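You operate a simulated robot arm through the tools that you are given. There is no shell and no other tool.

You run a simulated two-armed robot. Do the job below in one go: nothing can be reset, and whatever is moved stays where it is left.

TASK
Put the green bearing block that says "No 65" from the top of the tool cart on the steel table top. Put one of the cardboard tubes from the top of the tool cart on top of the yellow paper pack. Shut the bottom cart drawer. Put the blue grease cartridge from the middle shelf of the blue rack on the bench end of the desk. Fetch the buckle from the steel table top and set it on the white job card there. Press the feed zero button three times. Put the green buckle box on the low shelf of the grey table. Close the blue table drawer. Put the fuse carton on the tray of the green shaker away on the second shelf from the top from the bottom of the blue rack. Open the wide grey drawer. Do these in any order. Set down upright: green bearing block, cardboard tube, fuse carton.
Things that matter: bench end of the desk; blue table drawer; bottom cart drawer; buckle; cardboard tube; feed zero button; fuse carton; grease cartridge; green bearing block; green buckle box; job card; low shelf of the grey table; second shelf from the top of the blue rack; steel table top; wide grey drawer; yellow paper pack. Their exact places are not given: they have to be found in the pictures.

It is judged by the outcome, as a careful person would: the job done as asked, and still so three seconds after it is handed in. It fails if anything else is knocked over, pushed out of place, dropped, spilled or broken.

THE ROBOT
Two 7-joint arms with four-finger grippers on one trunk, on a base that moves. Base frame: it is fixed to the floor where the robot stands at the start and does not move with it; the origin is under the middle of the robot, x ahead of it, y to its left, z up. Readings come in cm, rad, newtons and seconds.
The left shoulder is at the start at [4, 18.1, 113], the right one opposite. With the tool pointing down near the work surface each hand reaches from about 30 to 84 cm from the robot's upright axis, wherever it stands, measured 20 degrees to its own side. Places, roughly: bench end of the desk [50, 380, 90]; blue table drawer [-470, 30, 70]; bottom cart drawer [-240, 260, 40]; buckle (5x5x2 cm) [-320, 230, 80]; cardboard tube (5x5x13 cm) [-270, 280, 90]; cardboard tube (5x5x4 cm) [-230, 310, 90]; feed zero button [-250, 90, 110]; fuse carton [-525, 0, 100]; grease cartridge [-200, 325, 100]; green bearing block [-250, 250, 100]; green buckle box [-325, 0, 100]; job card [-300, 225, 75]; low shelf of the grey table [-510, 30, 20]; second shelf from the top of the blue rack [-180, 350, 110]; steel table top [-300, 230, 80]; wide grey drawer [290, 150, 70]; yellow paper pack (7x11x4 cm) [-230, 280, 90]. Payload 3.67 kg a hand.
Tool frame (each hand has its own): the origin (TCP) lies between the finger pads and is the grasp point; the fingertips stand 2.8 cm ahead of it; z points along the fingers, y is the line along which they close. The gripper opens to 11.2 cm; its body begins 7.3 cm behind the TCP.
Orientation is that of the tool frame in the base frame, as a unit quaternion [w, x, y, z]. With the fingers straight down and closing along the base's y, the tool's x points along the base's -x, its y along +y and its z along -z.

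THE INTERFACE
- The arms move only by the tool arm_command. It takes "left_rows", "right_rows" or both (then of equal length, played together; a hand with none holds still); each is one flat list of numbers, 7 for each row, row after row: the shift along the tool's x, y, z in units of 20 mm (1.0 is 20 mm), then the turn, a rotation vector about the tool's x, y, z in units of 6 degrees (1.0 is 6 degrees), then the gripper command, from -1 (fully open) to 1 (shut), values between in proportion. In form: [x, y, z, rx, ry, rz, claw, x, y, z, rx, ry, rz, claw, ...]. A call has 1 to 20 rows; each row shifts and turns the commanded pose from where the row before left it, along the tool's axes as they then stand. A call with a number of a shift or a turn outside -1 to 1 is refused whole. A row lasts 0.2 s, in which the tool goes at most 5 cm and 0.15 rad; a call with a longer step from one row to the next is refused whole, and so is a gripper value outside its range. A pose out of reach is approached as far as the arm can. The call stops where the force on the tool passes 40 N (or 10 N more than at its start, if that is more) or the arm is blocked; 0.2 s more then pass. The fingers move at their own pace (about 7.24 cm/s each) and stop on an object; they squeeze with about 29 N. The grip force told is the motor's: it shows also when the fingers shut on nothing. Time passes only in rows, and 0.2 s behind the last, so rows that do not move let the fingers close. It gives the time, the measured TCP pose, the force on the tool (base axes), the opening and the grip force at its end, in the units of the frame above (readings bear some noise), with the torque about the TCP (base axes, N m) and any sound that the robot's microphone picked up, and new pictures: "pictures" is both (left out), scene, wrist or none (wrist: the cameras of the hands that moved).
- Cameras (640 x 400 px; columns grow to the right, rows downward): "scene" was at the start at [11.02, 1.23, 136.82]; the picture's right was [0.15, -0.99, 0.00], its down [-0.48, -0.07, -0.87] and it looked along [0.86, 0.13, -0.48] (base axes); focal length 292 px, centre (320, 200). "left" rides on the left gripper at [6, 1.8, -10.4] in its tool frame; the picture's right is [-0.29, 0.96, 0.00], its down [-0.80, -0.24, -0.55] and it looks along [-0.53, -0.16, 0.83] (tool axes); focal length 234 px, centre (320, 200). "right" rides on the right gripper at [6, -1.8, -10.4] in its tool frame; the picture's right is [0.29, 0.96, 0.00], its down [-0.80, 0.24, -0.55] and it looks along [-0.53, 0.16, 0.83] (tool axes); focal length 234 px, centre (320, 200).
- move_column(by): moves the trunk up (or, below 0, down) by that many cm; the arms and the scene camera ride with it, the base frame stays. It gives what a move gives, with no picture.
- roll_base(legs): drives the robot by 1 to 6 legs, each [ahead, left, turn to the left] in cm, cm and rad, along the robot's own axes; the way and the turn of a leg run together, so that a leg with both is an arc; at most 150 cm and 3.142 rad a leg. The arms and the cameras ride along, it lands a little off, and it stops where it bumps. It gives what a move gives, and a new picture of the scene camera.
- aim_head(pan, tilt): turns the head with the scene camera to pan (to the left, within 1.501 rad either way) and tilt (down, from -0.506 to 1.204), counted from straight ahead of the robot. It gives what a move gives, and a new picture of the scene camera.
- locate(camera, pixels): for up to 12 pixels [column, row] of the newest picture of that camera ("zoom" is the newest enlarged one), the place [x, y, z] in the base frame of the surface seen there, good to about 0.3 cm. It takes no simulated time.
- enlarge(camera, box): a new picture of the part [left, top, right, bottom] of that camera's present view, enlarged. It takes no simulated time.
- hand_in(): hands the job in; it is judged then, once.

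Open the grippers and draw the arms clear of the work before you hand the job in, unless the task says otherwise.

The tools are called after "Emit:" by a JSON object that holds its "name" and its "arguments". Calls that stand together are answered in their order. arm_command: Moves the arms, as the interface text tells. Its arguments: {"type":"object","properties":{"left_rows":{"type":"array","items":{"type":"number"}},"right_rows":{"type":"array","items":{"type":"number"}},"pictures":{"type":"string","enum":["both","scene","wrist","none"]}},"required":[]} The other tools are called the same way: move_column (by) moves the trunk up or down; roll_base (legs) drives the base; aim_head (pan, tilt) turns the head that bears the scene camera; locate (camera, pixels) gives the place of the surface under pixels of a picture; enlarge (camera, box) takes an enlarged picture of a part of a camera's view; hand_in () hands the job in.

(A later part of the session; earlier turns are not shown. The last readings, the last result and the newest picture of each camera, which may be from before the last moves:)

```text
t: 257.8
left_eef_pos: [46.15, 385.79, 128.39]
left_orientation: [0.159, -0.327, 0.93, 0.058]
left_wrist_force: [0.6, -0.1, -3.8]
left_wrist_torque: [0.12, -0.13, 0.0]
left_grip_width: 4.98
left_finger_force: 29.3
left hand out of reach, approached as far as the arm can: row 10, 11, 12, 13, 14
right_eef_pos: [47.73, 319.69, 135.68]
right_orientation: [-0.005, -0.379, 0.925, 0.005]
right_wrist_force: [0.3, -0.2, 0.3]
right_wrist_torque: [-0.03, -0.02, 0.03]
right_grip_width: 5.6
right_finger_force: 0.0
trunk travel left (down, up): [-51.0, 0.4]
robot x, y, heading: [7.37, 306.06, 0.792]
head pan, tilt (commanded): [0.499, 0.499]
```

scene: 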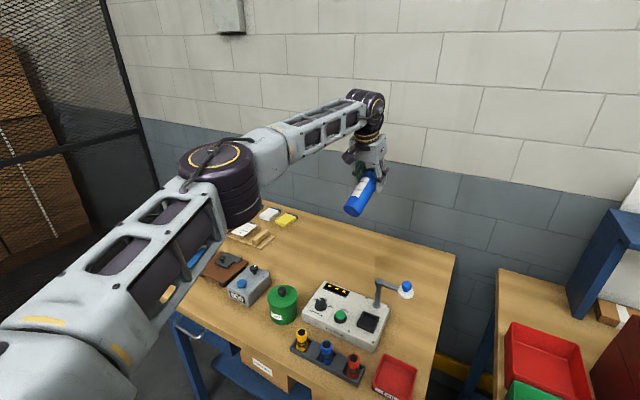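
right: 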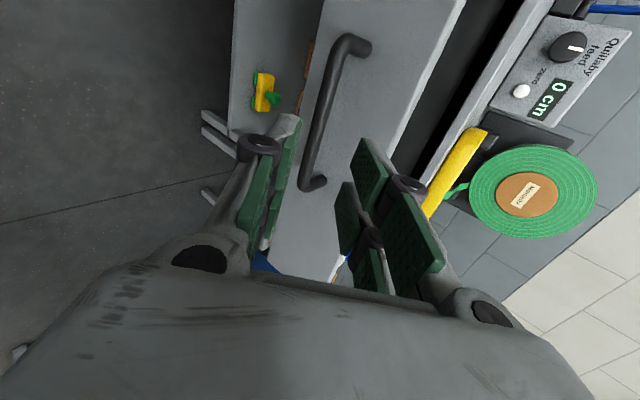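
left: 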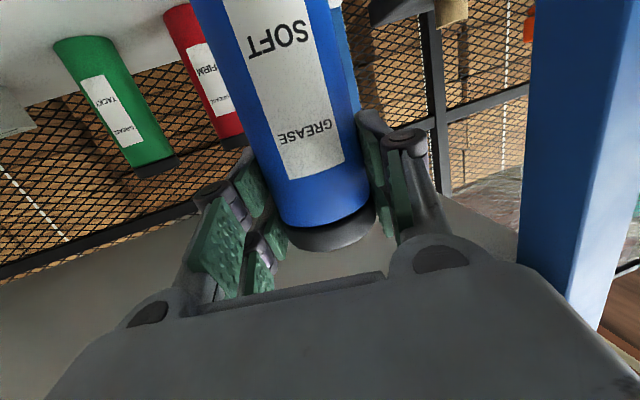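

The arm is back in its normal elbow-high shape. I draw the hand in and up to the posture used before, finish pointing it down, and yaw it 21° left.

Emit:
{"name": "arm_command", "arguments": {"left_rows": [0.41, -0.53, -0.72, 0, 0, 0, 1, 0.41, -0.53, -0.72, 0, 0, 0, 1, 0.41, -0.53, -0.72, 0, 0, 0, 1, 0.41, -0.53, -0.72, 0, 0, 0, 1, 0.41, -0.53, -0.72, 0, 0, 0, 1, 0.41, -0.53, -0.72, 0, 0, 0, 1, 0.41, -0.53, -0.72, 0, 0, 0, 1, 0.41, -0.53, -0.72, 0, 0, 0, 1, 0.41, -0.53, -0.72, 0, 0, 0, 1, 0.41, -0.53, -0.72, 0, 0, 0, 1, 0.41, -0.53, -0.72, 0, 0, 0, 1, 0.41, -0.53, -0.72, 0, 0, 0, 1, 0.41, -0.53, -0.72, 0, 0, 0, 1], "pictures": "none"}}

Emit:
{"name": "arm_command", "arguments": {"left_rows": [0, 0, 0, 0, 1, 0, 1, 0, 0, 0, 0, 1, 0, 1, 0, 0, 0, 0, 1, 0, 1, 0, 0, 0, 0, 0.25, 0, 1, 0, 0, 0, 0, 0, -1, 1, 0, 0, 0, 0, 0, -1, 1, 0, 0, 0, 0, 0, -1, 1, 0, 0, 0, 0, 0, -0.55, 1], "pictures": "scene"}}

```text
t: 260.6
left_eef_pos: [41.88, 364.91, 142.51]
left_orientation: [0.16, -0.326, 0.93, 0.058]
left_wrist_force: [0.1, -0.4, -3.4]
left_wrist_torque: [0.12, -0.12, 0.02]
left_grip_width: 4.96
left_finger_force: 29.0
right_eef_pos: [47.95, 319.62, 135.61]
right_orientation: [-0.004, -0.379, 0.925, 0.005]
right_wrist_force: [-0.7, 0.2, 0.4]
right_wrist_torque: [0.0, 0.03, -0.03]
right_grip_width: 5.6
right_finger_force: 0.1
trunk travel left (down, up): [-51.0, 0.4]
robot x, y, heading: [7.58, 306.28, 0.799]
head pan, tilt (commanded): [0.499, 0.499]
```

```text
t: 262.4
left_eef_pos: [41.89, 364.97, 142.45]
left_orientation: [-0.001, -0.501, 0.866, 0.002]
left_wrist_force: [-1.2, -0.1, -5.0]
left_wrist_torque: [0.14, -0.1, 0.04]
left_grip_width: 4.96
left_finger_force: 28.9
right_eef_pos: [47.85, 319.61, 135.63]
right_orientation: [-0.005, -0.379, 0.925, 0.004]
right_wrist_force: [-0.2, -0.1, 0.4]
right_wrist_torque: [0.02, -0.02, -0.03]
right_grip_width: 5.61
right_finger_force: 0.0
trunk travel left (down, up): [-51.0, 0.4]
robot x, y, heading: [7.35, 306.06, 0.796]
head pan, tilt (commanded): [0.499, 0.499]
```

scene: 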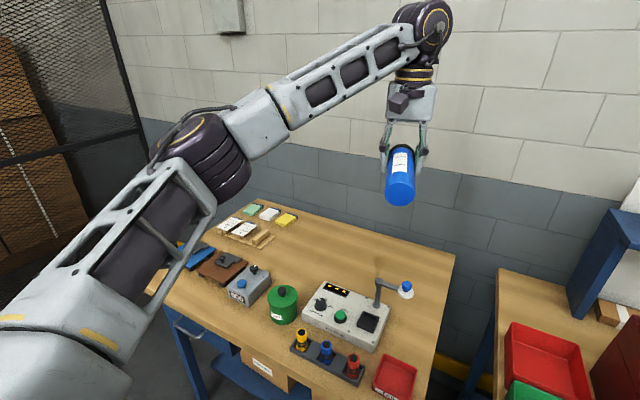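

The hand points down in the normal posture with the cartridge held level. I tilt it up 82° again, as at the rack.

Emit:
{"name": "arm_command", "arguments": {"left_rows": [0, 0, 0, 0, -1, 0, 1, 0, 0, 0, 0, -1, 0, 1, 0, 0, 0, 0, -1, 0, 1, 0, 0, 0, 0, -1, 0, 1, 0, 0, 0, 0, -1, 0, 1, 0, 0, 0, 0, -1, 0, 1, 0, 0, 0, 0, -1, 0, 1, 0, 0, 0, 0, -1, 0, 1, 0, 0, 0, 0, -1, 0, 1, 0, 0, 0, 0, -1, 0, 1, 0, 0, 0, 0, -1, 0, 1, 0, 0, 0, 0, -1, 0, 1, 0, 0, 0, 0, -1, 0, 1, 0, 0, 0, 0, -0.67, 0, 1], "pictures": "none"}}

Emit:
{"name": "arm_command", "arguments": {"left_rows": [0.99, 0, 0.139, 0, 0, 0, 1, 0.99, 0, 0.139, 0, 0, 0, 1, 0.99, 0, 0.139, 0, 0, 0, 1, 0.99, 0, 0.139, 0, 0, 0, 1, 0.99, 0, 0.139, 0, 0, 0, 1, 0.99, 0, 0.139, 0, 0, 0, 1, 0.99, 0, 0.139, 0, 0, 0, 1, 0.99, 0, 0.139, 0, 0, 0, 1, 0.99, 0, 0.139, 0, 0, 0, 1, 0.99, 0, 0.139, 0, 0, 0, 1], "pictures": "scene"}}

```text
t: 265.4
left_eef_pos: [42.03, 364.96, 142.39]
left_orientation: [0.569, -0.376, 0.653, 0.33]
left_wrist_force: [0.2, -0.1, -5.1]
left_wrist_torque: [0.02, -0.01, 0.02]
left_grip_width: 4.97
left_finger_force: 29.6
right_eef_pos: [47.84, 319.72, 135.56]
right_orientation: [-0.006, -0.38, 0.925, 0.005]
right_wrist_force: [-0.7, -0.4, -0.3]
right_wrist_torque: [-0.04, -0.01, 0.01]
right_grip_width: 5.6
right_finger_force: 0.0
trunk travel left (down, up): [-51.0, 0.4]
robot x, y, heading: [7.42, 306.12, 0.797]
head pan, tilt (commanded): [0.499, 0.499]
```

```text
t: 267.6
left_eef_pos: [41.97, 364.97, 122.34]
left_orientation: [0.569, -0.376, 0.653, 0.329]
left_wrist_force: [0.6, 0.8, -4.8]
left_wrist_torque: [-0.01, -0.02, 0.04]
left_grip_width: 4.98
left_finger_force: 29.0
right_eef_pos: [47.87, 319.73, 135.6]
right_orientation: [-0.005, -0.378, 0.926, 0.006]
right_wrist_force: [0.3, -0.5, 0.0]
right_wrist_torque: [0.03, 0.01, 0.02]
right_grip_width: 5.6
right_finger_force: 0.0
trunk travel left (down, up): [-51.0, 0.4]
robot x, y, heading: [7.15, 306.07, 0.799]
head pan, tilt (commanded): [0.499, 0.499]
```

scene: 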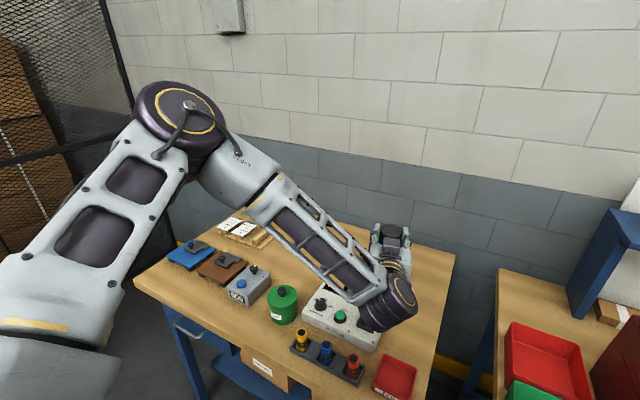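

The elbow is high now, as wanted. I extend the hand 25 cm toward the wall, still high above everything.

Emit:
{"name": "arm_command", "arguments": {"left_rows": [-0.133, -0.042, 0.977, 0, 0, 0, 1, -0.133, -0.042, 0.977, 0, 0, 0, 1, -0.133, -0.042, 0.977, 0, 0, 0, 1, -0.133, -0.042, 0.977, 0, 0, 0, 1, -0.133, -0.042, 0.977, 0, 0, 0, 1, -0.133, -0.042, 0.977, 0, 0, 0, 1, -0.133, -0.042, 0.977, 0, 0, 0, 1, -0.133, -0.042, 0.977, 0, 0, 0, 1, -0.133, -0.042, 0.977, 0, 0, 0, 1, -0.133, -0.042, 0.977, 0, 0, 0, 1, -0.133, -0.042, 0.977, 0, 0, 0, 1, -0.133, -0.042, 0.977, 0, 0, 0, 1, -0.133, -0.042, 0.977, 0, 0, 0, 1], "pictures": "none"}}

Emit:
{"name": "roll_base", "arguments": {"legs": [[0, -16, -0.01]]}}

```text
t: 270.4
left_eef_pos: [55.6, 386.67, 122.22]
left_orientation: [0.567, -0.377, 0.655, 0.329]
left_wrist_force: [0.0, 0.2, -4.5]
left_wrist_torque: [-0.04, 0.02, 0.01]
left_grip_width: 5.0
left_finger_force: 29.3
right_eef_pos: [47.85, 319.79, 135.62]
right_orientation: [-0.004, -0.38, 0.925, 0.005]
right_wrist_force: [0.1, 0.1, -0.4]
right_wrist_torque: [0.02, 0.02, 0.01]
right_grip_width: 5.59
right_finger_force: 0.1
trunk travel left (down, up): [-51.0, 0.4]
robot x, y, heading: [7.35, 306.12, 0.795]
head pan, tilt (commanded): [0.499, 0.499]
```

```text
t: 271.9
left_eef_pos: [67.78, 374.89, 122.17]
left_orientation: [0.57, -0.374, 0.655, 0.326]
left_wrist_force: [-0.5, 0.5, -4.3]
left_wrist_torque: [0.0, -0.01, -0.03]
left_grip_width: 4.95
left_finger_force: 29.1
right_eef_pos: [59.25, 308.02, 135.67]
right_orientation: [-0.005, -0.374, 0.927, 0.003]
right_wrist_force: [0.0, -0.1, 0.0]
right_wrist_torque: [-0.03, -0.01, -0.03]
right_grip_width: 5.62
right_finger_force: 0.1
trunk travel left (down, up): [-51.0, 0.4]
robot x, y, heading: [19.26, 295.13, 0.782]
head pan, tilt (commanded): [0.499, 0.499]
```

scene: 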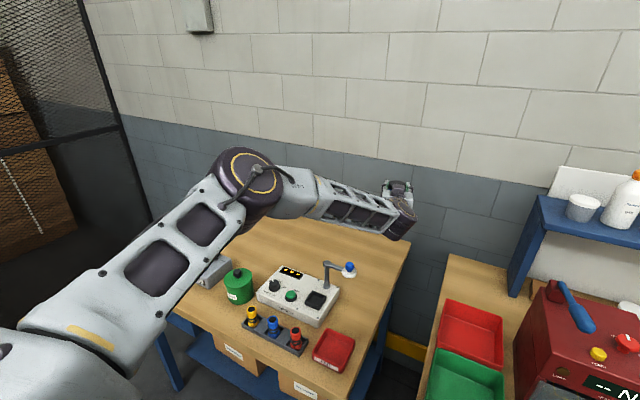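

The hand is over the back right corner (n=313, s=217). I check arm heights before lowering with the trunk.

Emit:
{"name": "locate", "arguments": {"camera": "scene", "pixels": [[250, 200], [290, 200], [330, 210], [360, 222], [400, 230], [240, 215], [305, 215], [350, 267], [395, 195]]}}

```text
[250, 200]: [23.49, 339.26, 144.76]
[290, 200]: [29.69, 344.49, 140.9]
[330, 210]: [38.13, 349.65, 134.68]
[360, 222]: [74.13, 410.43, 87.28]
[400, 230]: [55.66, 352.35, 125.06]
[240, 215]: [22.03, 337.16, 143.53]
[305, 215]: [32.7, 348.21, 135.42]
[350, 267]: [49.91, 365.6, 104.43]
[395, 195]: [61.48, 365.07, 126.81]
```

After lowering 21 cm the forearm stays ≥10 cm above the tray and pins. I lower the trunk by 20.5 cm.

Emit:
{"name": "move_column", "arguments": {"by": -20.5}}

Emit:
{"name": "arm_command", "arguments": {"left_rows": [0, 0, 0, 0, 0, 0, 1], "pictures": "both"}}

```text
t: 274.1
left_eef_pos: [68.07, 374.77, 101.89]
left_orientation: [0.571, -0.373, 0.655, 0.327]
left_wrist_force: [0.5, 0.2, -4.4]
left_wrist_torque: [-0.01, 0.0, 0.03]
left_grip_width: 4.97
left_finger_force: 29.1
right_eef_pos: [59.51, 307.82, 115.07]
right_orientation: [-0.005, -0.375, 0.927, 0.005]
right_wrist_force: [-0.1, 0.4, -0.3]
right_wrist_torque: [0.01, -0.03, 0.02]
right_grip_width: 5.59
right_finger_force: 0.0
trunk travel left (down, up): [-30.5, 20.9]
robot x, y, heading: [19.05, 294.55, 0.788]
head pan, tilt (commanded): [0.499, 0.499]
```

```text
t: 274.5
left_eef_pos: [67.98, 374.61, 101.86]
left_orientation: [0.571, -0.372, 0.655, 0.326]
left_wrist_force: [-0.4, 0.3, -4.9]
left_wrist_torque: [-0.03, 0.01, 0.01]
left_grip_width: 4.94
left_finger_force: 29.1
right_eef_pos: [59.54, 307.73, 115.12]
right_orientation: [-0.005, -0.374, 0.927, 0.005]
right_wrist_force: [0.2, -0.1, 0.2]
right_wrist_torque: [0.01, 0.03, 0.03]
right_grip_width: 5.61
right_finger_force: 0.1
trunk travel left (down, up): [-30.5, 20.9]
robot x, y, heading: [18.84, 294.39, 0.783]
head pan, tilt (commanded): [0.499, 0.499]
```

scene: 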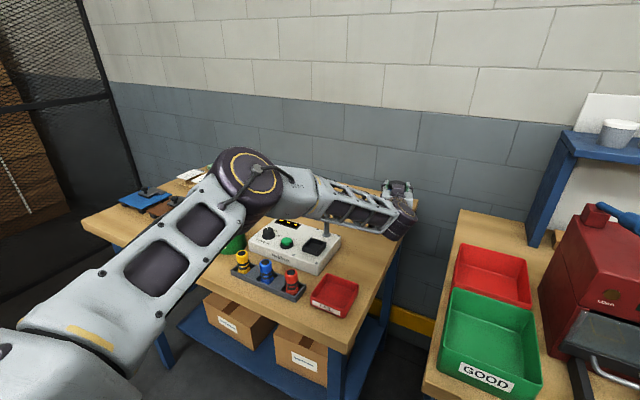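
left: 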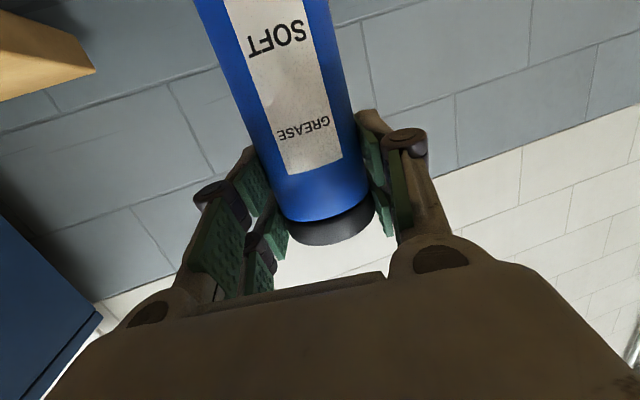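

The cartridge hangs 1.7 cm above the desk but close to its right edge (s≈213.5). I shift it 3 cm inward and back, then lower until contact.

Emit:
{"name": "arm_command", "arguments": {"left_rows": [-0.12, 0.47, 0.88, 0, 0, 0, 1, -0.12, 0.47, 0.88, 0, 0, 0, 1], "pictures": "none"}}

Emit:
{"name": "arm_command", "arguments": {"left_rows": [0.3, 0, 0.042, 0, 0, 0, 1, 0.3, 0, 0.042, 0, 0, 0, 1, 0.2, 0, 0.028, 0, 0, 0, 1], "pictures": "none"}}

```text
t: 275.1
left_eef_pos: [68.34, 378.47, 101.81]
left_orientation: [0.569, -0.374, 0.655, 0.327]
left_wrist_force: [-1.1, 0.0, -4.5]
left_wrist_torque: [0.0, -0.02, 0.02]
left_grip_width: 4.95
left_finger_force: 28.9
right_eef_pos: [59.55, 307.83, 115.08]
right_orientation: [-0.005, -0.374, 0.927, 0.005]
right_wrist_force: [0.1, -0.5, 0.6]
right_wrist_torque: [-0.03, 0.03, -0.02]
right_grip_width: 5.59
right_finger_force: 0.1
trunk travel left (down, up): [-30.5, 20.9]
robot x, y, heading: [19.22, 294.47, 0.784]
head pan, tilt (commanded): [0.499, 0.499]
```

```text
t: 275.9
left_eef_pos: [68.26, 378.64, 100.3]
left_orientation: [0.57, -0.373, 0.655, 0.326]
left_wrist_force: [0.1, -0.5, -3.2]
left_wrist_torque: [-0.04, 0.03, 0.0]
left_grip_width: 4.96
left_finger_force: 28.8
right_eef_pos: [59.54, 307.82, 115.1]
right_orientation: [-0.004, -0.374, 0.927, 0.005]
right_wrist_force: [0.0, -0.7, 0.3]
right_wrist_torque: [-0.03, 0.01, -0.01]
right_grip_width: 5.59
right_finger_force: 0.1
trunk travel left (down, up): [-30.5, 20.9]
robot x, y, heading: [18.97, 294.69, 0.785]
head pan, tilt (commanded): [0.499, 0.499]
```

The force is starting to drop, so contact is near. I lower another few millimetres until it rests.

Emit:
{"name": "arm_command", "arguments": {"left_rows": [0.12, 0, 0.017, 0, 0, 0, 1, 0.1, 0, 0.014, 0, 0, 0, 1], "pictures": "none"}}

```text
t: 276.5
left_eef_pos: [68.18, 378.64, 100.18]
left_orientation: [0.572, -0.373, 0.654, 0.327]
left_wrist_force: [3.2, 0.7, 7.9]
left_wrist_torque: [-0.14, -0.25, 0.04]
left_grip_width: 4.98
left_finger_force: 29.0
right_eef_pos: [59.58, 307.55, 115.2]
right_orientation: [-0.004, -0.374, 0.928, 0.005]
right_wrist_force: [0.5, 0.0, 0.6]
right_wrist_torque: [-0.02, 0.01, -0.01]
right_grip_width: 5.62
right_finger_force: 0.0
trunk travel left (down, up): [-30.5, 20.9]
robot x, y, heading: [18.75, 294.57, 0.779]
head pan, tilt (commanded): [0.499, 0.499]
```

It rests on the desk. I open the fingers and withdraw straight back.

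Emit:
{"name": "arm_command", "arguments": {"left_rows": [0, 0, 0, 0, 0, 0, 0.0, 0, 0, 0, 0, 0, 0, -0.3, 0, 0, 0, 0, 0, 0, -0.3, 0, 0, 0, 0, 0, 0, -0.3, 0.139, 0, -0.99, 0, 0, 0, -0.3, 0.139, 0, -0.99, 0, 0, 0, -0.3, 0.139, 0, -0.99, 0, 0, 0, -0.3, 0.139, 0, -0.99, 0, 0, 0, -0.3], "pictures": "both"}}

```text
t: 278.3
left_eef_pos: [64.08, 371.77, 99.83]
left_orientation: [0.571, -0.373, 0.655, 0.326]
left_wrist_force: [-0.5, -1.2, -0.2]
left_wrist_torque: [-0.03, 0.0, 0.01]
left_grip_width: 7.26
left_finger_force: 0.0
right_eef_pos: [59.5, 307.74, 115.11]
right_orientation: [-0.004, -0.375, 0.927, 0.005]
right_wrist_force: [-0.4, 0.1, 0.5]
right_wrist_torque: [0.0, 0.0, 0.02]
right_grip_width: 5.6
right_finger_force: 0.0
trunk travel left (down, up): [-30.5, 20.9]
robot x, y, heading: [18.76, 294.8, 0.784]
head pan, tilt (commanded): [0.499, 0.499]
```

scene: 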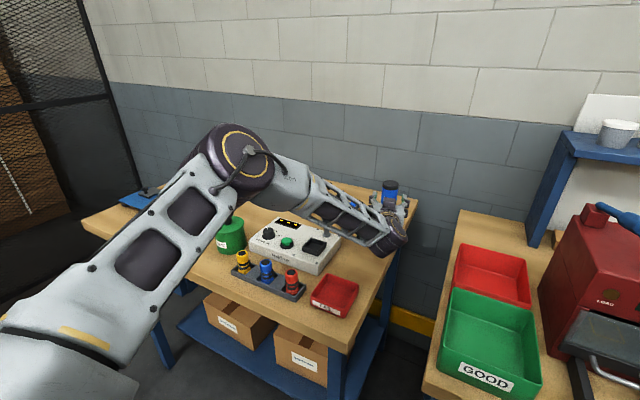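
left: 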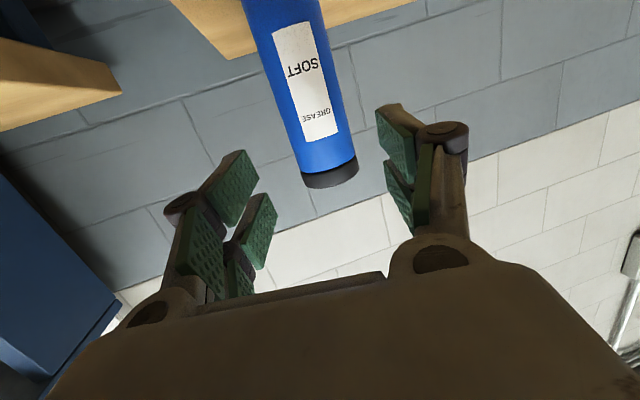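

The cartridge stands upright on the desk's bench end. I raise the trunk, draw the hand further back, and point it down again.

Emit:
{"name": "move_column", "arguments": {"by": 18}}

Emit:
{"name": "arm_command", "arguments": {"left_rows": [0.139, 0, -0.99, 0, 0, 0, 0, 0.139, 0, -0.99, 0, 0, 0, 0, 0.139, 0, -0.99, 0, 0, 0, 0, 0.139, 0, -0.99, 0, 0, 0, 0, 0.139, 0, -0.99, 0, 0, 0, 0, 0.139, 0, -0.99, 0, 0, 0, 0, -0.99, 0, -0.139, 0, 0, 0, 0, -0.99, 0, -0.139, 0, 0, 0, 0, -0.99, 0, -0.139, 0, 0, 0, 0, -0.99, 0, -0.139, 0, 0, 0, 0, -0.99, 0, -0.139, 0, 0, 0, 0, -0.99, 0, -0.139, 0, 0, 0, 0], "pictures": "none"}}

Emit:
{"name": "arm_command", "arguments": {"left_rows": [0, 0, 0, 0, 1, 0, 0, 0, 0, 0, 0, 1, 0, 0, 0, 0, 0, 0, 1, 0, 0, 0, 0, 0, 0, 1, 0, 0, 0, 0, 0, 0, 1, 0, 0, 0, 0, 0, 0, 1, 0, 0, 0, 0, 0, 0, 1, 0, 0, 0, 0, 0, 0, 1, 0, 0, 0, 0, 0, 0, 1, 0, 0, 0, 0, 0, 0, 1, 0, 0, 0, 0, 0, 0, 1, 0, 0, 0, 0, 0, 0, 1, 0, 0, 0, 0, 0, 0, 1, 0, 0, 0, 0, 0, 0, 0.67, 0, 0, 0, 0, 0, 0, 0, 1, 0, 0, 0, 0, 0, 0, 1, 0, 0, 0, 0, 0, 0, 0.5, 0], "pictures": "scene"}}

```text
t: 280.3
left_eef_pos: [64.24, 371.99, 117.99]
left_orientation: [0.57, -0.372, 0.656, 0.326]
left_wrist_force: [-0.2, -0.7, 0.5]
left_wrist_torque: [0.0, -0.02, 0.02]
left_grip_width: 7.28
left_finger_force: 0.0
right_eef_pos: [59.5, 307.8, 133.09]
right_orientation: [-0.004, -0.375, 0.927, 0.005]
right_wrist_force: [-0.4, -0.1, -0.5]
right_wrist_torque: [-0.01, -0.03, 0.0]
right_grip_width: 5.6
right_finger_force: 0.2
trunk travel left (down, up): [-48.5, 2.9]
robot x, y, heading: [18.68, 294.27, 0.784]
head pan, tilt (commanded): [0.499, 0.499]
```

```text
t: 282.9
left_eef_pos: [57.95, 361.62, 129.99]
left_orientation: [0.57, -0.372, 0.656, 0.326]
left_wrist_force: [-0.6, 0.5, -0.8]
left_wrist_torque: [0.02, 0.02, 0.0]
left_grip_width: 5.59
left_finger_force: 0.0
right_eef_pos: [59.43, 307.72, 133.23]
right_orientation: [-0.004, -0.375, 0.927, 0.005]
right_wrist_force: [-0.3, -0.4, 0.1]
right_wrist_torque: [0.02, -0.04, -0.02]
right_grip_width: 5.59
right_finger_force: 0.1
trunk travel left (down, up): [-48.5, 2.9]
robot x, y, heading: [18.59, 294.6, 0.785]
head pan, tilt (commanded): [0.499, 0.499]
```

```text
t: 286.5
left_eef_pos: [58.0, 361.43, 129.89]
left_orientation: [-0.001, -0.377, 0.926, 0.002]
left_wrist_force: [-0.1, 0.2, 0.3]
left_wrist_torque: [0.01, 0.03, 0.04]
left_grip_width: 5.6
left_finger_force: 0.1
right_eef_pos: [59.6, 307.67, 133.21]
right_orientation: [-0.005, -0.375, 0.927, 0.005]
right_wrist_force: [-0.6, -0.3, 0.4]
right_wrist_torque: [0.01, 0.02, -0.01]
right_grip_width: 5.58
right_finger_force: 0.1
trunk travel left (down, up): [-48.5, 2.9]
robot x, y, heading: [19.02, 294.18, 0.785]
head pan, tilt (commanded): [0.499, 0.499]
```

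scene: 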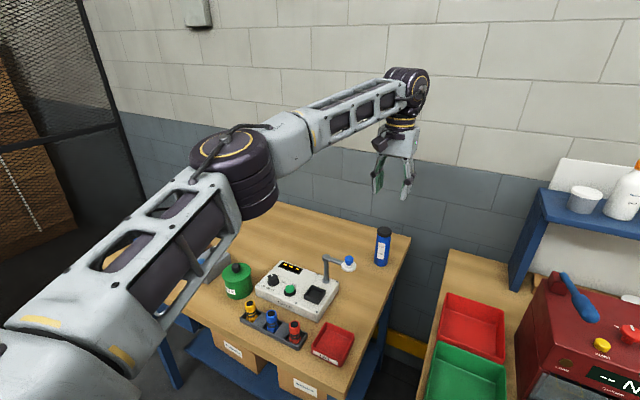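

The cartridge stands at (383,245). I tuck the left hand and drive back the way I came to the rack and cart area.

Emit:
{"name": "arm_command", "arguments": {"left_rows": [1, 0, 0, 0, 0, 0, 0, 1, 0, 0, 0, 0, 0, 0, 1, 0, 0, 0, 0, 0, 0, 1, 0, 0, 0, 0, 0, 0, 1, 0, 0, 0, 0, 0, 0, 1, 0, 0, 0, 0, 0, 0, 1, 0, 0, 0, 0, 0, 0, 1, 0, 0, 0, 0, 0, 0, 1, 0, 0, 0, 0, 0, 0, 1, 0, 0, 0, 0, 0, 0, 1, 0, 0, 0, 0, 0, 0, 1, 0, 0, 0, 0, 0, 0, 1, 0, 0, 0, 0, 0, 0, 1, 0, 0, 0, 0, 0, 0, 1, 0, 0, 0, 0, 0, 0, 1, 0, 0, 0, 0, 0, 0], "pictures": "none"}}

Emit:
{"name": "roll_base", "arguments": {"legs": [[0, 90, 0], [-110, 0, 0], [0, 0, 1.57]]}}

```text
t: 289.9
left_eef_pos: [34.79, 338.82, 129.78]
left_orientation: [0.001, -0.378, 0.926, 0.001]
left_wrist_force: [0.0, 0.5, 0.2]
left_wrist_torque: [-0.01, 0.01, 0.0]
left_grip_width: 5.57
left_finger_force: 0.0
right_eef_pos: [59.4, 307.56, 133.17]
right_orientation: [-0.003, -0.375, 0.927, 0.005]
right_wrist_force: [-0.5, 0.4, -0.4]
right_wrist_torque: [0.0, -0.03, 0.02]
right_grip_width: 5.6
right_finger_force: 0.0
trunk travel left (down, up): [-48.5, 2.9]
robot x, y, heading: [18.75, 294.62, 0.781]
head pan, tilt (commanded): [0.499, 0.499]
```

```text
t: 304.3
left_eef_pos: [-166.93, 301.72, 129.59]
left_orientation: [0.001, 0.913, -0.409, -0.002]
left_wrist_force: [-0.4, 0.1, 0.4]
left_wrist_torque: [0.01, 0.02, -0.03]
left_grip_width: 5.63
left_finger_force: 0.1
right_eef_pos: [-134.56, 324.71, 133.15]
right_orientation: [0.006, 0.911, -0.412, 0.0]
right_wrist_force: [0.0, -0.5, -0.1]
right_wrist_torque: [0.04, -0.05, -0.03]
right_grip_width: 5.59
right_finger_force: 0.0
trunk travel left (down, up): [-48.5, 2.9]
robot x, y, heading: [-123.45, 283.97, 2.314]
head pan, tilt (commanded): [0.499, 0.499]
```

scene: 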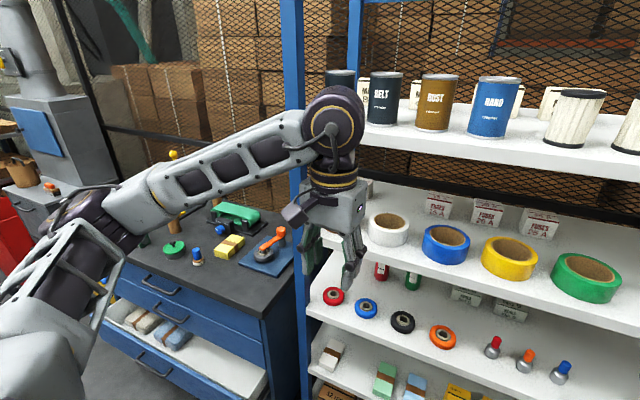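

I am back before the rack. I look left over the tool cart and beyond.

Emit:
{"name": "aim_head", "arguments": {"pan": 1.0, "tilt": 0.5}}

Emit:
{"name": "aim_head", "arguments": {"pan": 1.45, "tilt": 0.5}}

```text
t: 305.2
left_eef_pos: [-167.02, 301.56, 129.77]
left_orientation: [0.001, 0.912, -0.409, -0.002]
left_wrist_force: [0.5, 0.1, 1.0]
left_wrist_torque: [-0.01, -0.04, 0.02]
left_grip_width: 5.62
left_finger_force: 0.1
right_eef_pos: [-134.64, 324.63, 133.06]
right_orientation: [0.007, 0.911, -0.412, -0.001]
right_wrist_force: [0.5, 0.1, 0.3]
right_wrist_torque: [0.03, 0.01, 0.01]
right_grip_width: 5.6
right_finger_force: 0.0
trunk travel left (down, up): [-48.5, 2.9]
robot x, y, heading: [-123.45, 283.74, 2.312]
head pan, tilt (commanded): [1.0, 0.499]
```

scene: 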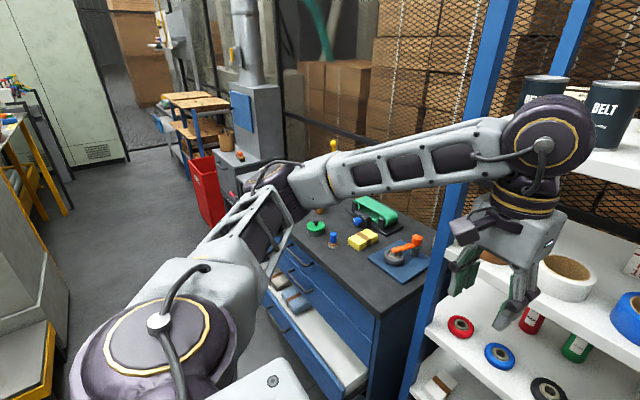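

```text
t: 306.1
left_eef_pos: [-166.99, 301.68, 129.78]
left_orientation: [0.002, 0.913, -0.408, -0.001]
left_wrist_force: [0.5, 0.4, 0.3]
left_wrist_torque: [0.03, 0.02, -0.03]
left_grip_width: 5.58
left_finger_force: 0.0
right_eef_pos: [-134.65, 324.71, 133.26]
right_orientation: [0.006, 0.911, -0.412, 0.0]
right_wrist_force: [0.9, 0.3, -0.4]
right_wrist_torque: [0.01, -0.01, 0.01]
right_grip_width: 5.6
right_finger_force: 0.1
trunk travel left (down, up): [-48.5, 2.9]
robot x, y, heading: [-123.72, 283.46, 2.303]
head pan, tilt (commanded): [1.45, 0.499]
```

scene: 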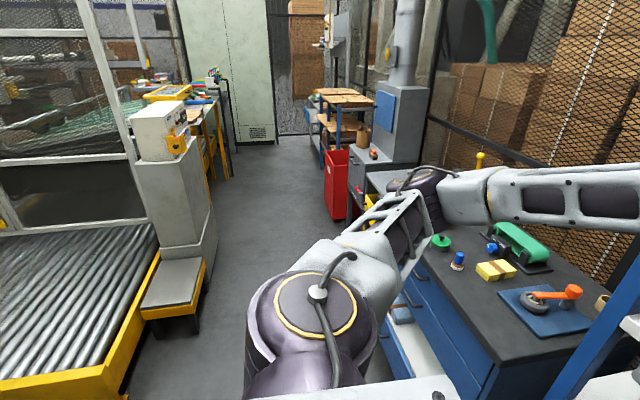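

An aisle runs left along the cart. I locate its borders before driving.

Emit:
{"name": "locate", "arguments": {"camera": "scene", "pixels": [[200, 320], [205, 260], [215, 200], [330, 215], [345, 195], [380, 345], [165, 110], [175, 135], [375, 160], [225, 175], [300, 170], [155, 320]]}}

Emit:
{"name": "enlarge", "arguments": {"camera": "scene", "box": [90, 40, 270, 180]}}

Emit:
{"name": "enlarge", "arguments": {"camera": "scene", "box": [280, 60, 460, 200]}}

```text
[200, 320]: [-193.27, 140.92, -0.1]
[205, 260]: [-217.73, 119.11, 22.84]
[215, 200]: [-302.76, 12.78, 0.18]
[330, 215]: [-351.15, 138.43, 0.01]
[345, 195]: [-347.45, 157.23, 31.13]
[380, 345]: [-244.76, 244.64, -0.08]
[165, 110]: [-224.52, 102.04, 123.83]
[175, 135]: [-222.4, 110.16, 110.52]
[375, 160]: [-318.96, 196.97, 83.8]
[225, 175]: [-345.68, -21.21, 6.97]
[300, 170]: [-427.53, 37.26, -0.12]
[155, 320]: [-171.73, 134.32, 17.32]
```

```text
2.86 times, centred on (180, 110) of scene
```

zoom: 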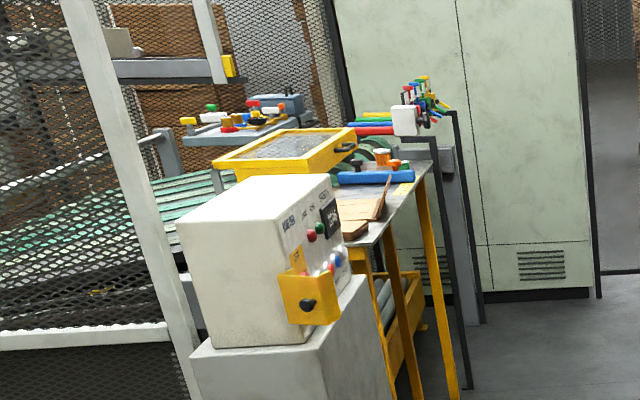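

```text
2.86 times, centred on (370, 130) of scene
```

zoom: 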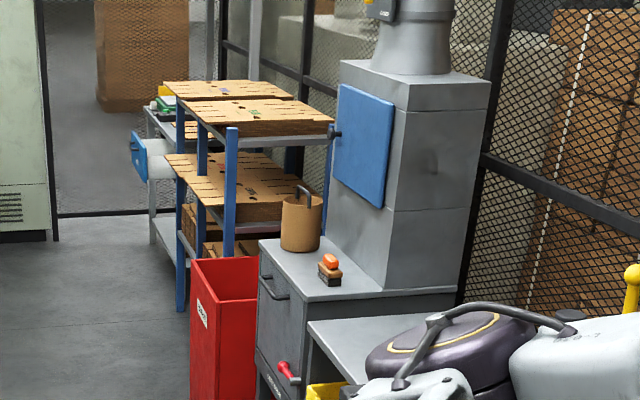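

The control box at (165,130) matches the feed zero spot, and the steel table stands beyond the cart. I move left to stand in front of the tool cart.

Emit:
{"name": "roll_base", "arguments": {"legs": [[-3, 40, 0.045], [0, 35, 0]]}}

Emit:
{"name": "aim_head", "arguments": {"pan": 0.0, "tilt": 0.85}}

```text
t: 310.6
left_eef_pos: [-219.52, 245.51, 129.8]
left_orientation: [0.001, 0.921, -0.389, -0.001]
left_wrist_force: [0.0, -0.3, -0.7]
left_wrist_torque: [-0.01, 0.0, 0.0]
left_grip_width: 5.61
left_finger_force: 0.0
right_eef_pos: [-188.27, 270.03, 133.11]
right_orientation: [0.007, 0.92, -0.393, 0.0]
right_wrist_force: [0.9, 0.6, 0.1]
right_wrist_torque: [0.01, 0.0, 0.01]
right_grip_width: 5.6
right_finger_force: 0.1
trunk travel left (down, up): [-48.5, 2.9]
robot x, y, heading: [-175.48, 229.19, 2.351]
head pan, tilt (commanded): [1.45, 0.499]
```

scene: 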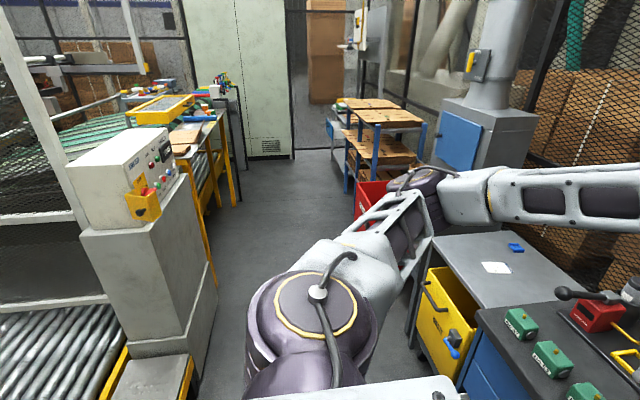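

```text
t: 312.2
left_eef_pos: [-219.64, 245.37, 129.75]
left_orientation: [0.002, 0.921, -0.389, -0.002]
left_wrist_force: [-0.5, 0.4, 0.0]
left_wrist_torque: [0.02, 0.01, 0.01]
left_grip_width: 5.58
left_finger_force: 0.1
right_eef_pos: [-188.44, 269.96, 133.16]
right_orientation: [0.007, 0.92, -0.392, 0.001]
right_wrist_force: [-0.5, 0.4, 0.3]
right_wrist_torque: [0.03, -0.01, -0.01]
right_grip_width: 5.59
right_finger_force: 0.1
trunk travel left (down, up): [-48.5, 2.9]
robot x, y, heading: [-175.32, 228.85, 2.347]
head pan, tilt (commanded): [0.0, 0.85]
```

scene: 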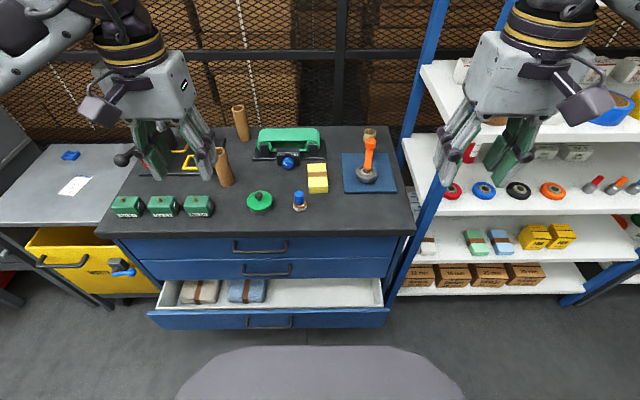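

I now see the whole cart top: three green blocks at (128–198,205), tubes at (240,122) and (222,168), the yellow pack at (317,178), and the steel table with card (75,186) and buckle (70,155). I enlarge to read labels.

Emit:
{"name": "enlarge", "arguments": {"camera": "scene", "box": [100, 90, 260, 230]}}

Emit:
{"name": "enlarge", "arguments": {"camera": "scene", "box": [230, 90, 400, 220]}}

Emit:
{"name": "enlarge", "arguments": {"camera": "scene", "box": [0, 120, 130, 230]}}

```text
2.86 times, centred on (180, 160) of scene
```

zoom: 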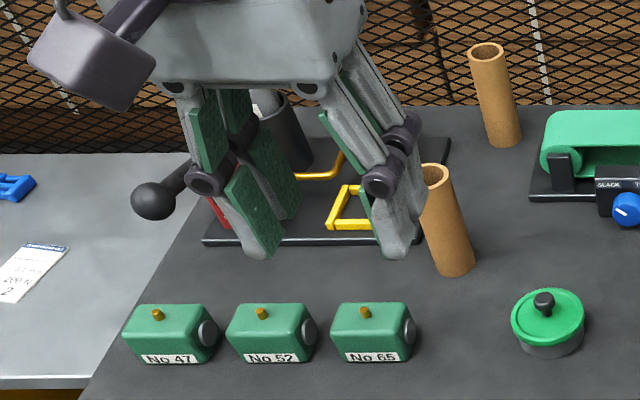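

```text
3.08 times, centred on (315, 155) of scene
```

zoom: 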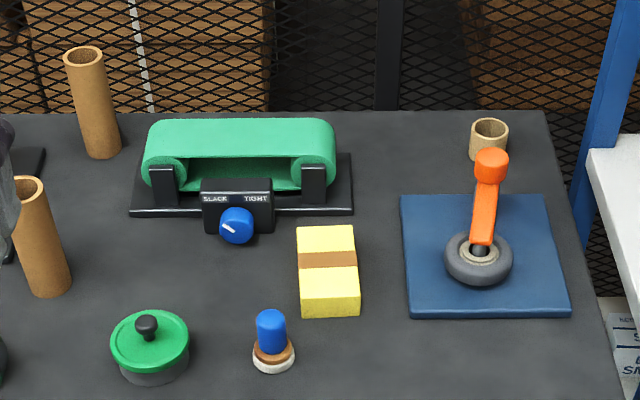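

```text
3.64 times, centred on (65, 175) of scene
```

zoom: 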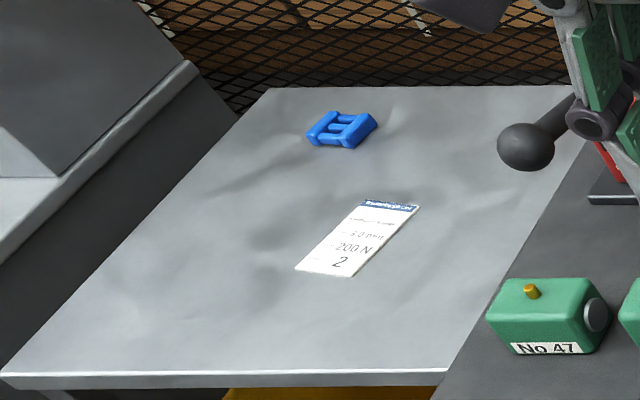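

"No 65" is the right-hand block. I locate the items on the cart, the card and the buckle.

Emit:
{"name": "locate", "arguments": {"camera": "scene", "pixels": [[198, 200], [185, 205], [213, 205], [163, 203], [240, 108], [222, 153], [317, 170], [310, 190], [325, 190], [309, 166], [369, 131], [262, 195]]}}

Emit:
{"name": "locate", "arguments": {"camera": "zoom", "pixels": [[342, 130], [318, 138], [365, 122], [360, 240], [300, 268], [352, 272], [365, 205], [415, 212], [270, 95], [10, 375], [440, 370], [550, 90]]}}

```text
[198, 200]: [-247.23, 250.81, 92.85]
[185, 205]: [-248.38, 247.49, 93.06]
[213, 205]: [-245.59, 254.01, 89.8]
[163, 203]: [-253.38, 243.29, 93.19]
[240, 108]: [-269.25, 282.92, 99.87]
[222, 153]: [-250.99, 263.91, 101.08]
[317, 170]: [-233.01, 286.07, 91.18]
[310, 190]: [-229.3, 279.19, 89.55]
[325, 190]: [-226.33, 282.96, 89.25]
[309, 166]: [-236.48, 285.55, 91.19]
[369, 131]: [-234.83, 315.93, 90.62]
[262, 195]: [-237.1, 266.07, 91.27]
```

```text
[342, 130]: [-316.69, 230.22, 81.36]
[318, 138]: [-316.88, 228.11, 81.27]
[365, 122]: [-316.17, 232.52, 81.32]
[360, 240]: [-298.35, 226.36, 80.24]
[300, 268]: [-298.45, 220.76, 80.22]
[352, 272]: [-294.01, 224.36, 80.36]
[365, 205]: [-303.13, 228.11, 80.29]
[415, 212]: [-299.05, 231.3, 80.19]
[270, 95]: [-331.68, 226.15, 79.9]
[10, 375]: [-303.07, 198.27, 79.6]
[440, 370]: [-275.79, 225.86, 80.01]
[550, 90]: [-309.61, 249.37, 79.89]
```

The block, tube, pack, card and buckle are located. Now the bottom drawer: I locate its front panel.

Emit:
{"name": "locate", "arguments": {"camera": "scene", "pixels": [[160, 315], [380, 315], [270, 309], [270, 325], [200, 320], [340, 320], [150, 310], [388, 310], [270, 290], [265, 262], [265, 240], [100, 235]]}}

```text
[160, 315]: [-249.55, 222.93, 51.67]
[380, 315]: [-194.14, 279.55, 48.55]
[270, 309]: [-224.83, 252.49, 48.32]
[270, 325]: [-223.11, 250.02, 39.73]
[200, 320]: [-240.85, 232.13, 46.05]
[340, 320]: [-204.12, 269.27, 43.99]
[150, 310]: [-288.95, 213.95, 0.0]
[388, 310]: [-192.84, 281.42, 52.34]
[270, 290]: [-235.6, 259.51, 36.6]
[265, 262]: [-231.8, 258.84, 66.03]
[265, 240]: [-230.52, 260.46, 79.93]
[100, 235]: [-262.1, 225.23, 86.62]
```

The drawer front is at s≈334.6 (z 38–52), the cart face at s≈347, so it is about 12 cm open. I back up 18 cm and lower the trunk to bring the left hand to drawer height.

Emit:
{"name": "roll_base", "arguments": {"legs": [[-18, 0, 0.008]]}}

Emit:
{"name": "move_column", "arguments": {"by": -46}}

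Emit:
{"name": "aim_head", "arguments": {"pan": 0.15, "tilt": 0.8}}

```text
t: 313.8
left_eef_pos: [-206.81, 231.88, 129.49]
left_orientation: [0.002, 0.923, -0.384, 0.0]
left_wrist_force: [-1.4, 0.3, -0.1]
left_wrist_torque: [-0.09, -0.03, -0.04]
left_grip_width: 5.62
left_finger_force: 0.0
right_eef_pos: [-175.82, 256.71, 133.15]
right_orientation: [0.007, 0.922, -0.388, 0.001]
right_wrist_force: [0.5, 0.7, -0.2]
right_wrist_torque: [-0.03, -0.03, 0.0]
right_grip_width: 5.57
right_finger_force: 0.1
trunk travel left (down, up): [-48.5, 2.9]
robot x, y, heading: [-162.55, 216.26, 2.363]
head pan, tilt (commanded): [0.0, 0.85]
```

scene: 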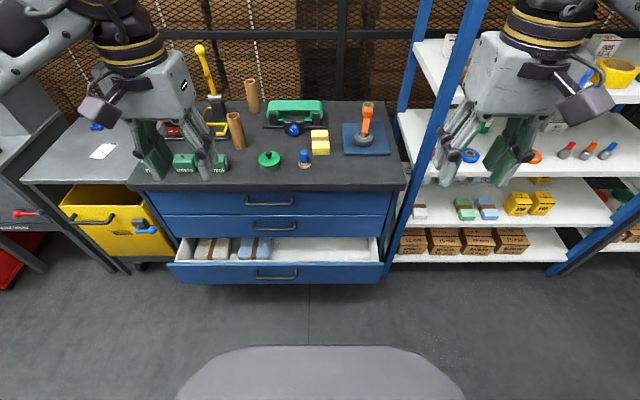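

```text
refused: -46 is not a number from -40 to 40
```

```text
t: 314.5
left_eef_pos: [-206.5, 231.63, 129.85]
left_orientation: [0.002, 0.923, -0.384, -0.002]
left_wrist_force: [0.3, 0.3, -0.3]
left_wrist_torque: [0.05, 0.03, 0.0]
left_grip_width: 5.61
left_finger_force: 0.1
right_eef_pos: [-175.42, 256.43, 133.22]
right_orientation: [0.006, 0.922, -0.388, -0.002]
right_wrist_force: [-1.1, 0.3, -1.4]
right_wrist_torque: [-0.01, 0.05, 0.0]
right_grip_width: 5.61
right_finger_force: 0.1
trunk travel left (down, up): [-48.5, 2.9]
robot x, y, heading: [-162.1, 216.41, 2.362]
head pan, tilt (commanded): [0.15, 0.799]
```

scene: 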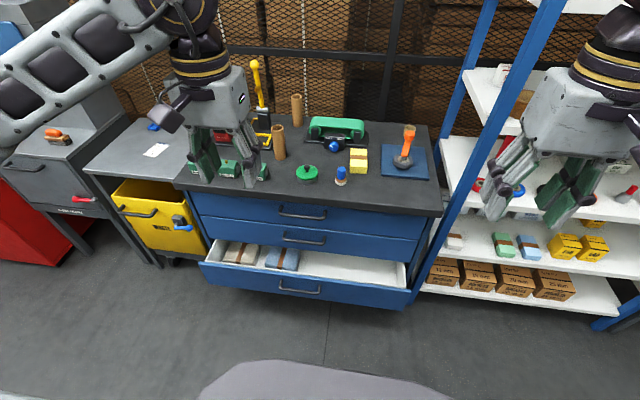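

The trunk step is limited to 40 cm; I lower in two steps.

Emit:
{"name": "move_column", "arguments": {"by": -40}}

Emit:
{"name": "move_column", "arguments": {"by": -8}}

```text
t: 318.3
left_eef_pos: [-206.53, 231.67, 89.62]
left_orientation: [0.002, 0.923, -0.384, -0.001]
left_wrist_force: [0.3, -0.4, 0.3]
left_wrist_torque: [-0.02, 0.03, -0.01]
left_grip_width: 5.59
left_finger_force: 0.1
right_eef_pos: [-175.5, 256.54, 93.06]
right_orientation: [0.006, 0.922, -0.387, 0.0]
right_wrist_force: [-0.1, -0.5, 0.0]
right_wrist_torque: [0.01, -0.02, -0.01]
right_grip_width: 5.62
right_finger_force: 0.1
trunk travel left (down, up): [-8.5, 42.9]
robot x, y, heading: [-162.23, 216.29, 2.361]
head pan, tilt (commanded): [0.15, 0.799]
```

```text
t: 319.5
left_eef_pos: [-206.49, 231.61, 81.73]
left_orientation: [0.002, 0.924, -0.383, -0.001]
left_wrist_force: [0.5, 0.5, 0.4]
left_wrist_torque: [0.0, -0.04, 0.0]
left_grip_width: 5.59
left_finger_force: 0.1
right_eef_pos: [-175.4, 256.54, 85.26]
right_orientation: [0.007, 0.922, -0.388, 0.0]
right_wrist_force: [0.5, -0.4, 0.6]
right_wrist_torque: [0.03, 0.0, -0.01]
right_grip_width: 5.62
right_finger_force: 0.0
trunk travel left (down, up): [-0.5, 50.9]
robot x, y, heading: [-162.47, 216.11, 2.363]
head pan, tilt (commanded): [0.15, 0.799]
```

I locate the drawer's handle exactly so I can push on the plain panel beside it.

Emit:
{"name": "aim_head", "arguments": {"pan": 0.15, "tilt": 0.8}}

Emit:
{"name": "enlarge", "arguments": {"camera": "scene", "box": [180, 180, 460, 340]}}

```text
t: 320.1
left_eef_pos: [-206.56, 231.64, 81.75]
left_orientation: [0.001, 0.923, -0.384, -0.001]
left_wrist_force: [-0.6, -0.2, -1.2]
left_wrist_torque: [0.0, 0.01, -0.02]
left_grip_width: 5.6
left_finger_force: 0.0
right_eef_pos: [-175.41, 256.6, 85.21]
right_orientation: [0.007, 0.922, -0.388, -0.001]
right_wrist_force: [0.2, 0.4, 0.5]
right_wrist_torque: [0.0, 0.0, -0.01]
right_grip_width: 5.6
right_finger_force: 0.0
trunk travel left (down, up): [-0.5, 50.9]
robot x, y, heading: [-162.51, 215.98, 2.364]
head pan, tilt (commanded): [0.15, 0.799]
```

scene: 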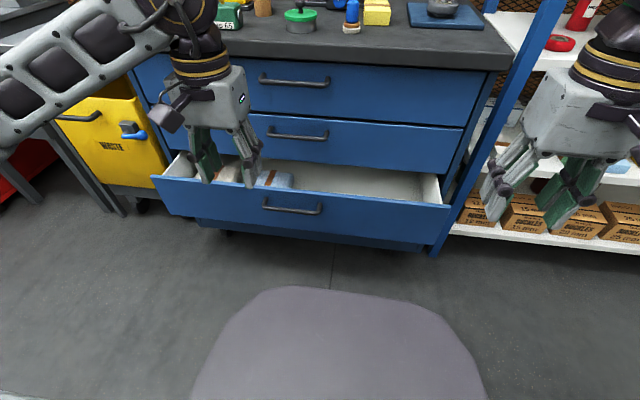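

```text
2.29 times, centred on (320, 260) of scene
```

zoom: 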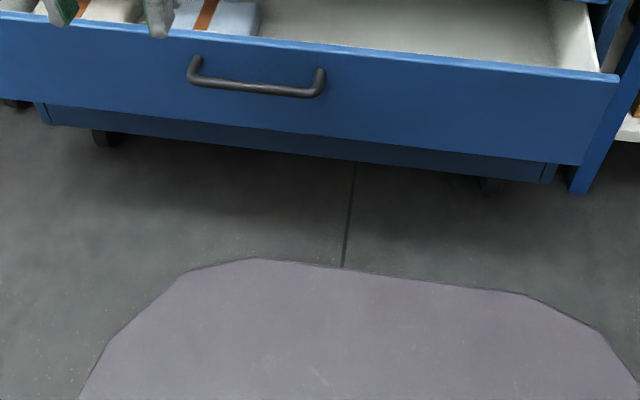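

I locate panel points left and right of the handle and the robot base's front edge.

Emit:
{"name": "locate", "arguments": {"camera": "zoom", "pixels": [[255, 89], [190, 75], [320, 85], [150, 60], [120, 70], [400, 100], [450, 110], [350, 268], [250, 262], [520, 294], [400, 60], [590, 340]]}}

```text
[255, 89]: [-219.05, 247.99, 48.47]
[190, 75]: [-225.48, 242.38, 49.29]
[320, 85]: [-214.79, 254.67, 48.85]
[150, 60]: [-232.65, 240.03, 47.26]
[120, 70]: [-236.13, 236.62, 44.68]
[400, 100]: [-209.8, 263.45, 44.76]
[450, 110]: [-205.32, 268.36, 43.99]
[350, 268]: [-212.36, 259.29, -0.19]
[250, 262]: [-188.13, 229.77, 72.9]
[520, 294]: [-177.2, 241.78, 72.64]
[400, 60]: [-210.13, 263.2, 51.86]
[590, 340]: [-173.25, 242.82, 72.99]
```

The handle bar is at z≈48.5 from n=12 to 28, so I push on the panel at n≈4. I shift the base left 14 cm and bring the left hand down with closed fingers.

Emit:
{"name": "roll_base", "arguments": {"legs": [[0, 14, 0]]}}

Emit:
{"name": "arm_command", "arguments": {"left_rows": [-1, 0, 1, 0, 0, 0, 1, -1, 0, 1, 0, 0, 0, 1, -1, 0, 1, 0, 0, 0, 1, -1, 0, 1, 0, 0, 0, 1, -1, 0, 1, 0, 0, 0, 1, -1, 0, 1, 0, 0, 0, 1, -1, 0, 1, 0, 0, 0, 1, -1, 0, 1, 0, 0, 0, 1, -1, 0, 1, 0, 0, 0, 1, 0, 0, 0, 0, -1, 0, 1, 0, 0, 0, 0, -1, 0, 1, 0, 0, 0, 0, -1, 0, 1, 0, 0, 0, 0, -1, 0, 1, 0, 0, 0, 0, -1, 0, 1, 0, 0, 0, 0, -1, 0, 1, 0, 0, 0, 0, -1, 0, 1, 0, 0, 0, 0, -0.5, 0, 1], "pictures": "scene"}}

```text
t: 321.4
left_eef_pos: [-216.49, 221.43, 81.64]
left_orientation: [0.001, 0.924, -0.383, -0.001]
left_wrist_force: [-0.6, -0.2, -0.2]
left_wrist_torque: [0.01, -0.06, -0.01]
left_grip_width: 5.59
left_finger_force: 0.0
right_eef_pos: [-185.63, 246.33, 85.24]
right_orientation: [0.006, 0.922, -0.387, 0.0]
right_wrist_force: [-0.1, 0.7, -0.3]
right_wrist_torque: [0.02, -0.03, -0.03]
right_grip_width: 5.62
right_finger_force: 0.0
trunk travel left (down, up): [-0.5, 50.9]
robot x, y, heading: [-172.06, 205.91, 2.365]
head pan, tilt (commanded): [0.15, 0.799]
```

scene: 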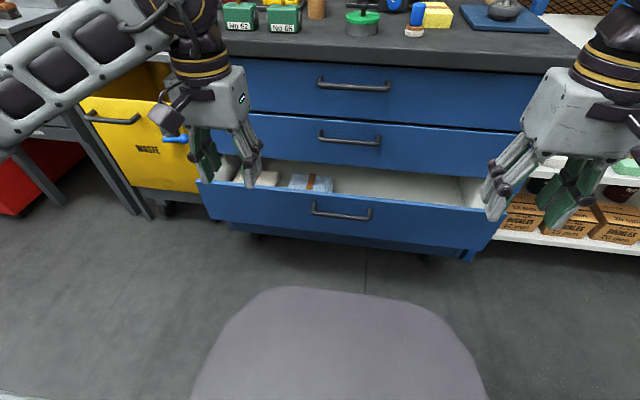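

```text
t: 325.0
left_eef_pos: [-229.2, 234.2, 63.69]
left_orientation: [-0.145, 0.853, -0.354, -0.355]
left_wrist_force: [-0.1, -0.9, -0.2]
left_wrist_torque: [-0.02, -0.03, -0.02]
left_grip_width: 0.0
left_finger_force: 29.0
right_eef_pos: [-185.46, 246.38, 85.04]
right_orientation: [0.007, 0.922, -0.387, 0.0]
right_wrist_force: [-0.5, 0.4, -0.2]
right_wrist_torque: [-0.01, 0.03, -0.01]
right_grip_width: 5.61
right_finger_force: 0.0
trunk travel left (down, up): [-0.5, 50.9]
robot x, y, heading: [-172.03, 205.9, 2.365]
head pan, tilt (commanded): [0.15, 0.799]
```

scene: 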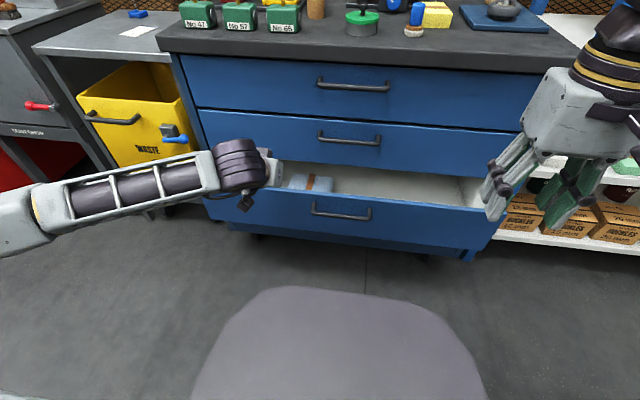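

The hand is in front of the drawer (s=327.7), tilted 45°. I lower it 16 cm to face the panel.

Emit:
{"name": "arm_command", "arguments": {"left_rows": [0.707, 0, 0.707, 0, 0, 0, 1, 0.707, 0, 0.707, 0, 0, 0, 1, 0.707, 0, 0.707, 0, 0, 0, 1, 0.707, 0, 0.707, 0, 0, 0, 1, 0.707, 0, 0.707, 0, 0, 0, 1, 0.707, 0, 0.707, 0, 0, 0, 1, 0.707, 0, 0.707, 0, 0, 0, 1, 0.707, 0, 0.707, 0, 0, 0, 1], "pictures": "scene"}}

```text
t: 326.8
left_eef_pos: [-229.35, 234.14, 47.76]
left_orientation: [-0.145, 0.853, -0.355, -0.355]
left_wrist_force: [1.0, -0.5, -0.4]
left_wrist_torque: [0.0, 0.01, -0.01]
left_grip_width: 0.0
left_finger_force: 29.3
right_eef_pos: [-185.47, 246.46, 85.2]
right_orientation: [0.006, 0.922, -0.386, 0.0]
right_wrist_force: [-0.1, -1.0, 0.1]
right_wrist_torque: [0.03, 0.0, 0.02]
right_grip_width: 5.62
right_finger_force: 0.0
trunk travel left (down, up): [-0.5, 50.9]
robot x, y, heading: [-172.02, 206.1, 2.366]
head pan, tilt (commanded): [0.15, 0.799]
```

scene: 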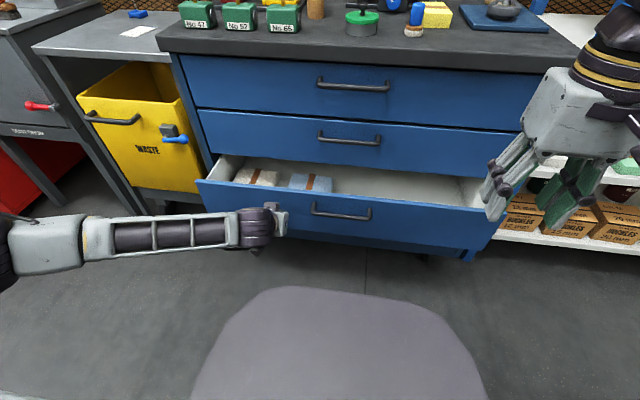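

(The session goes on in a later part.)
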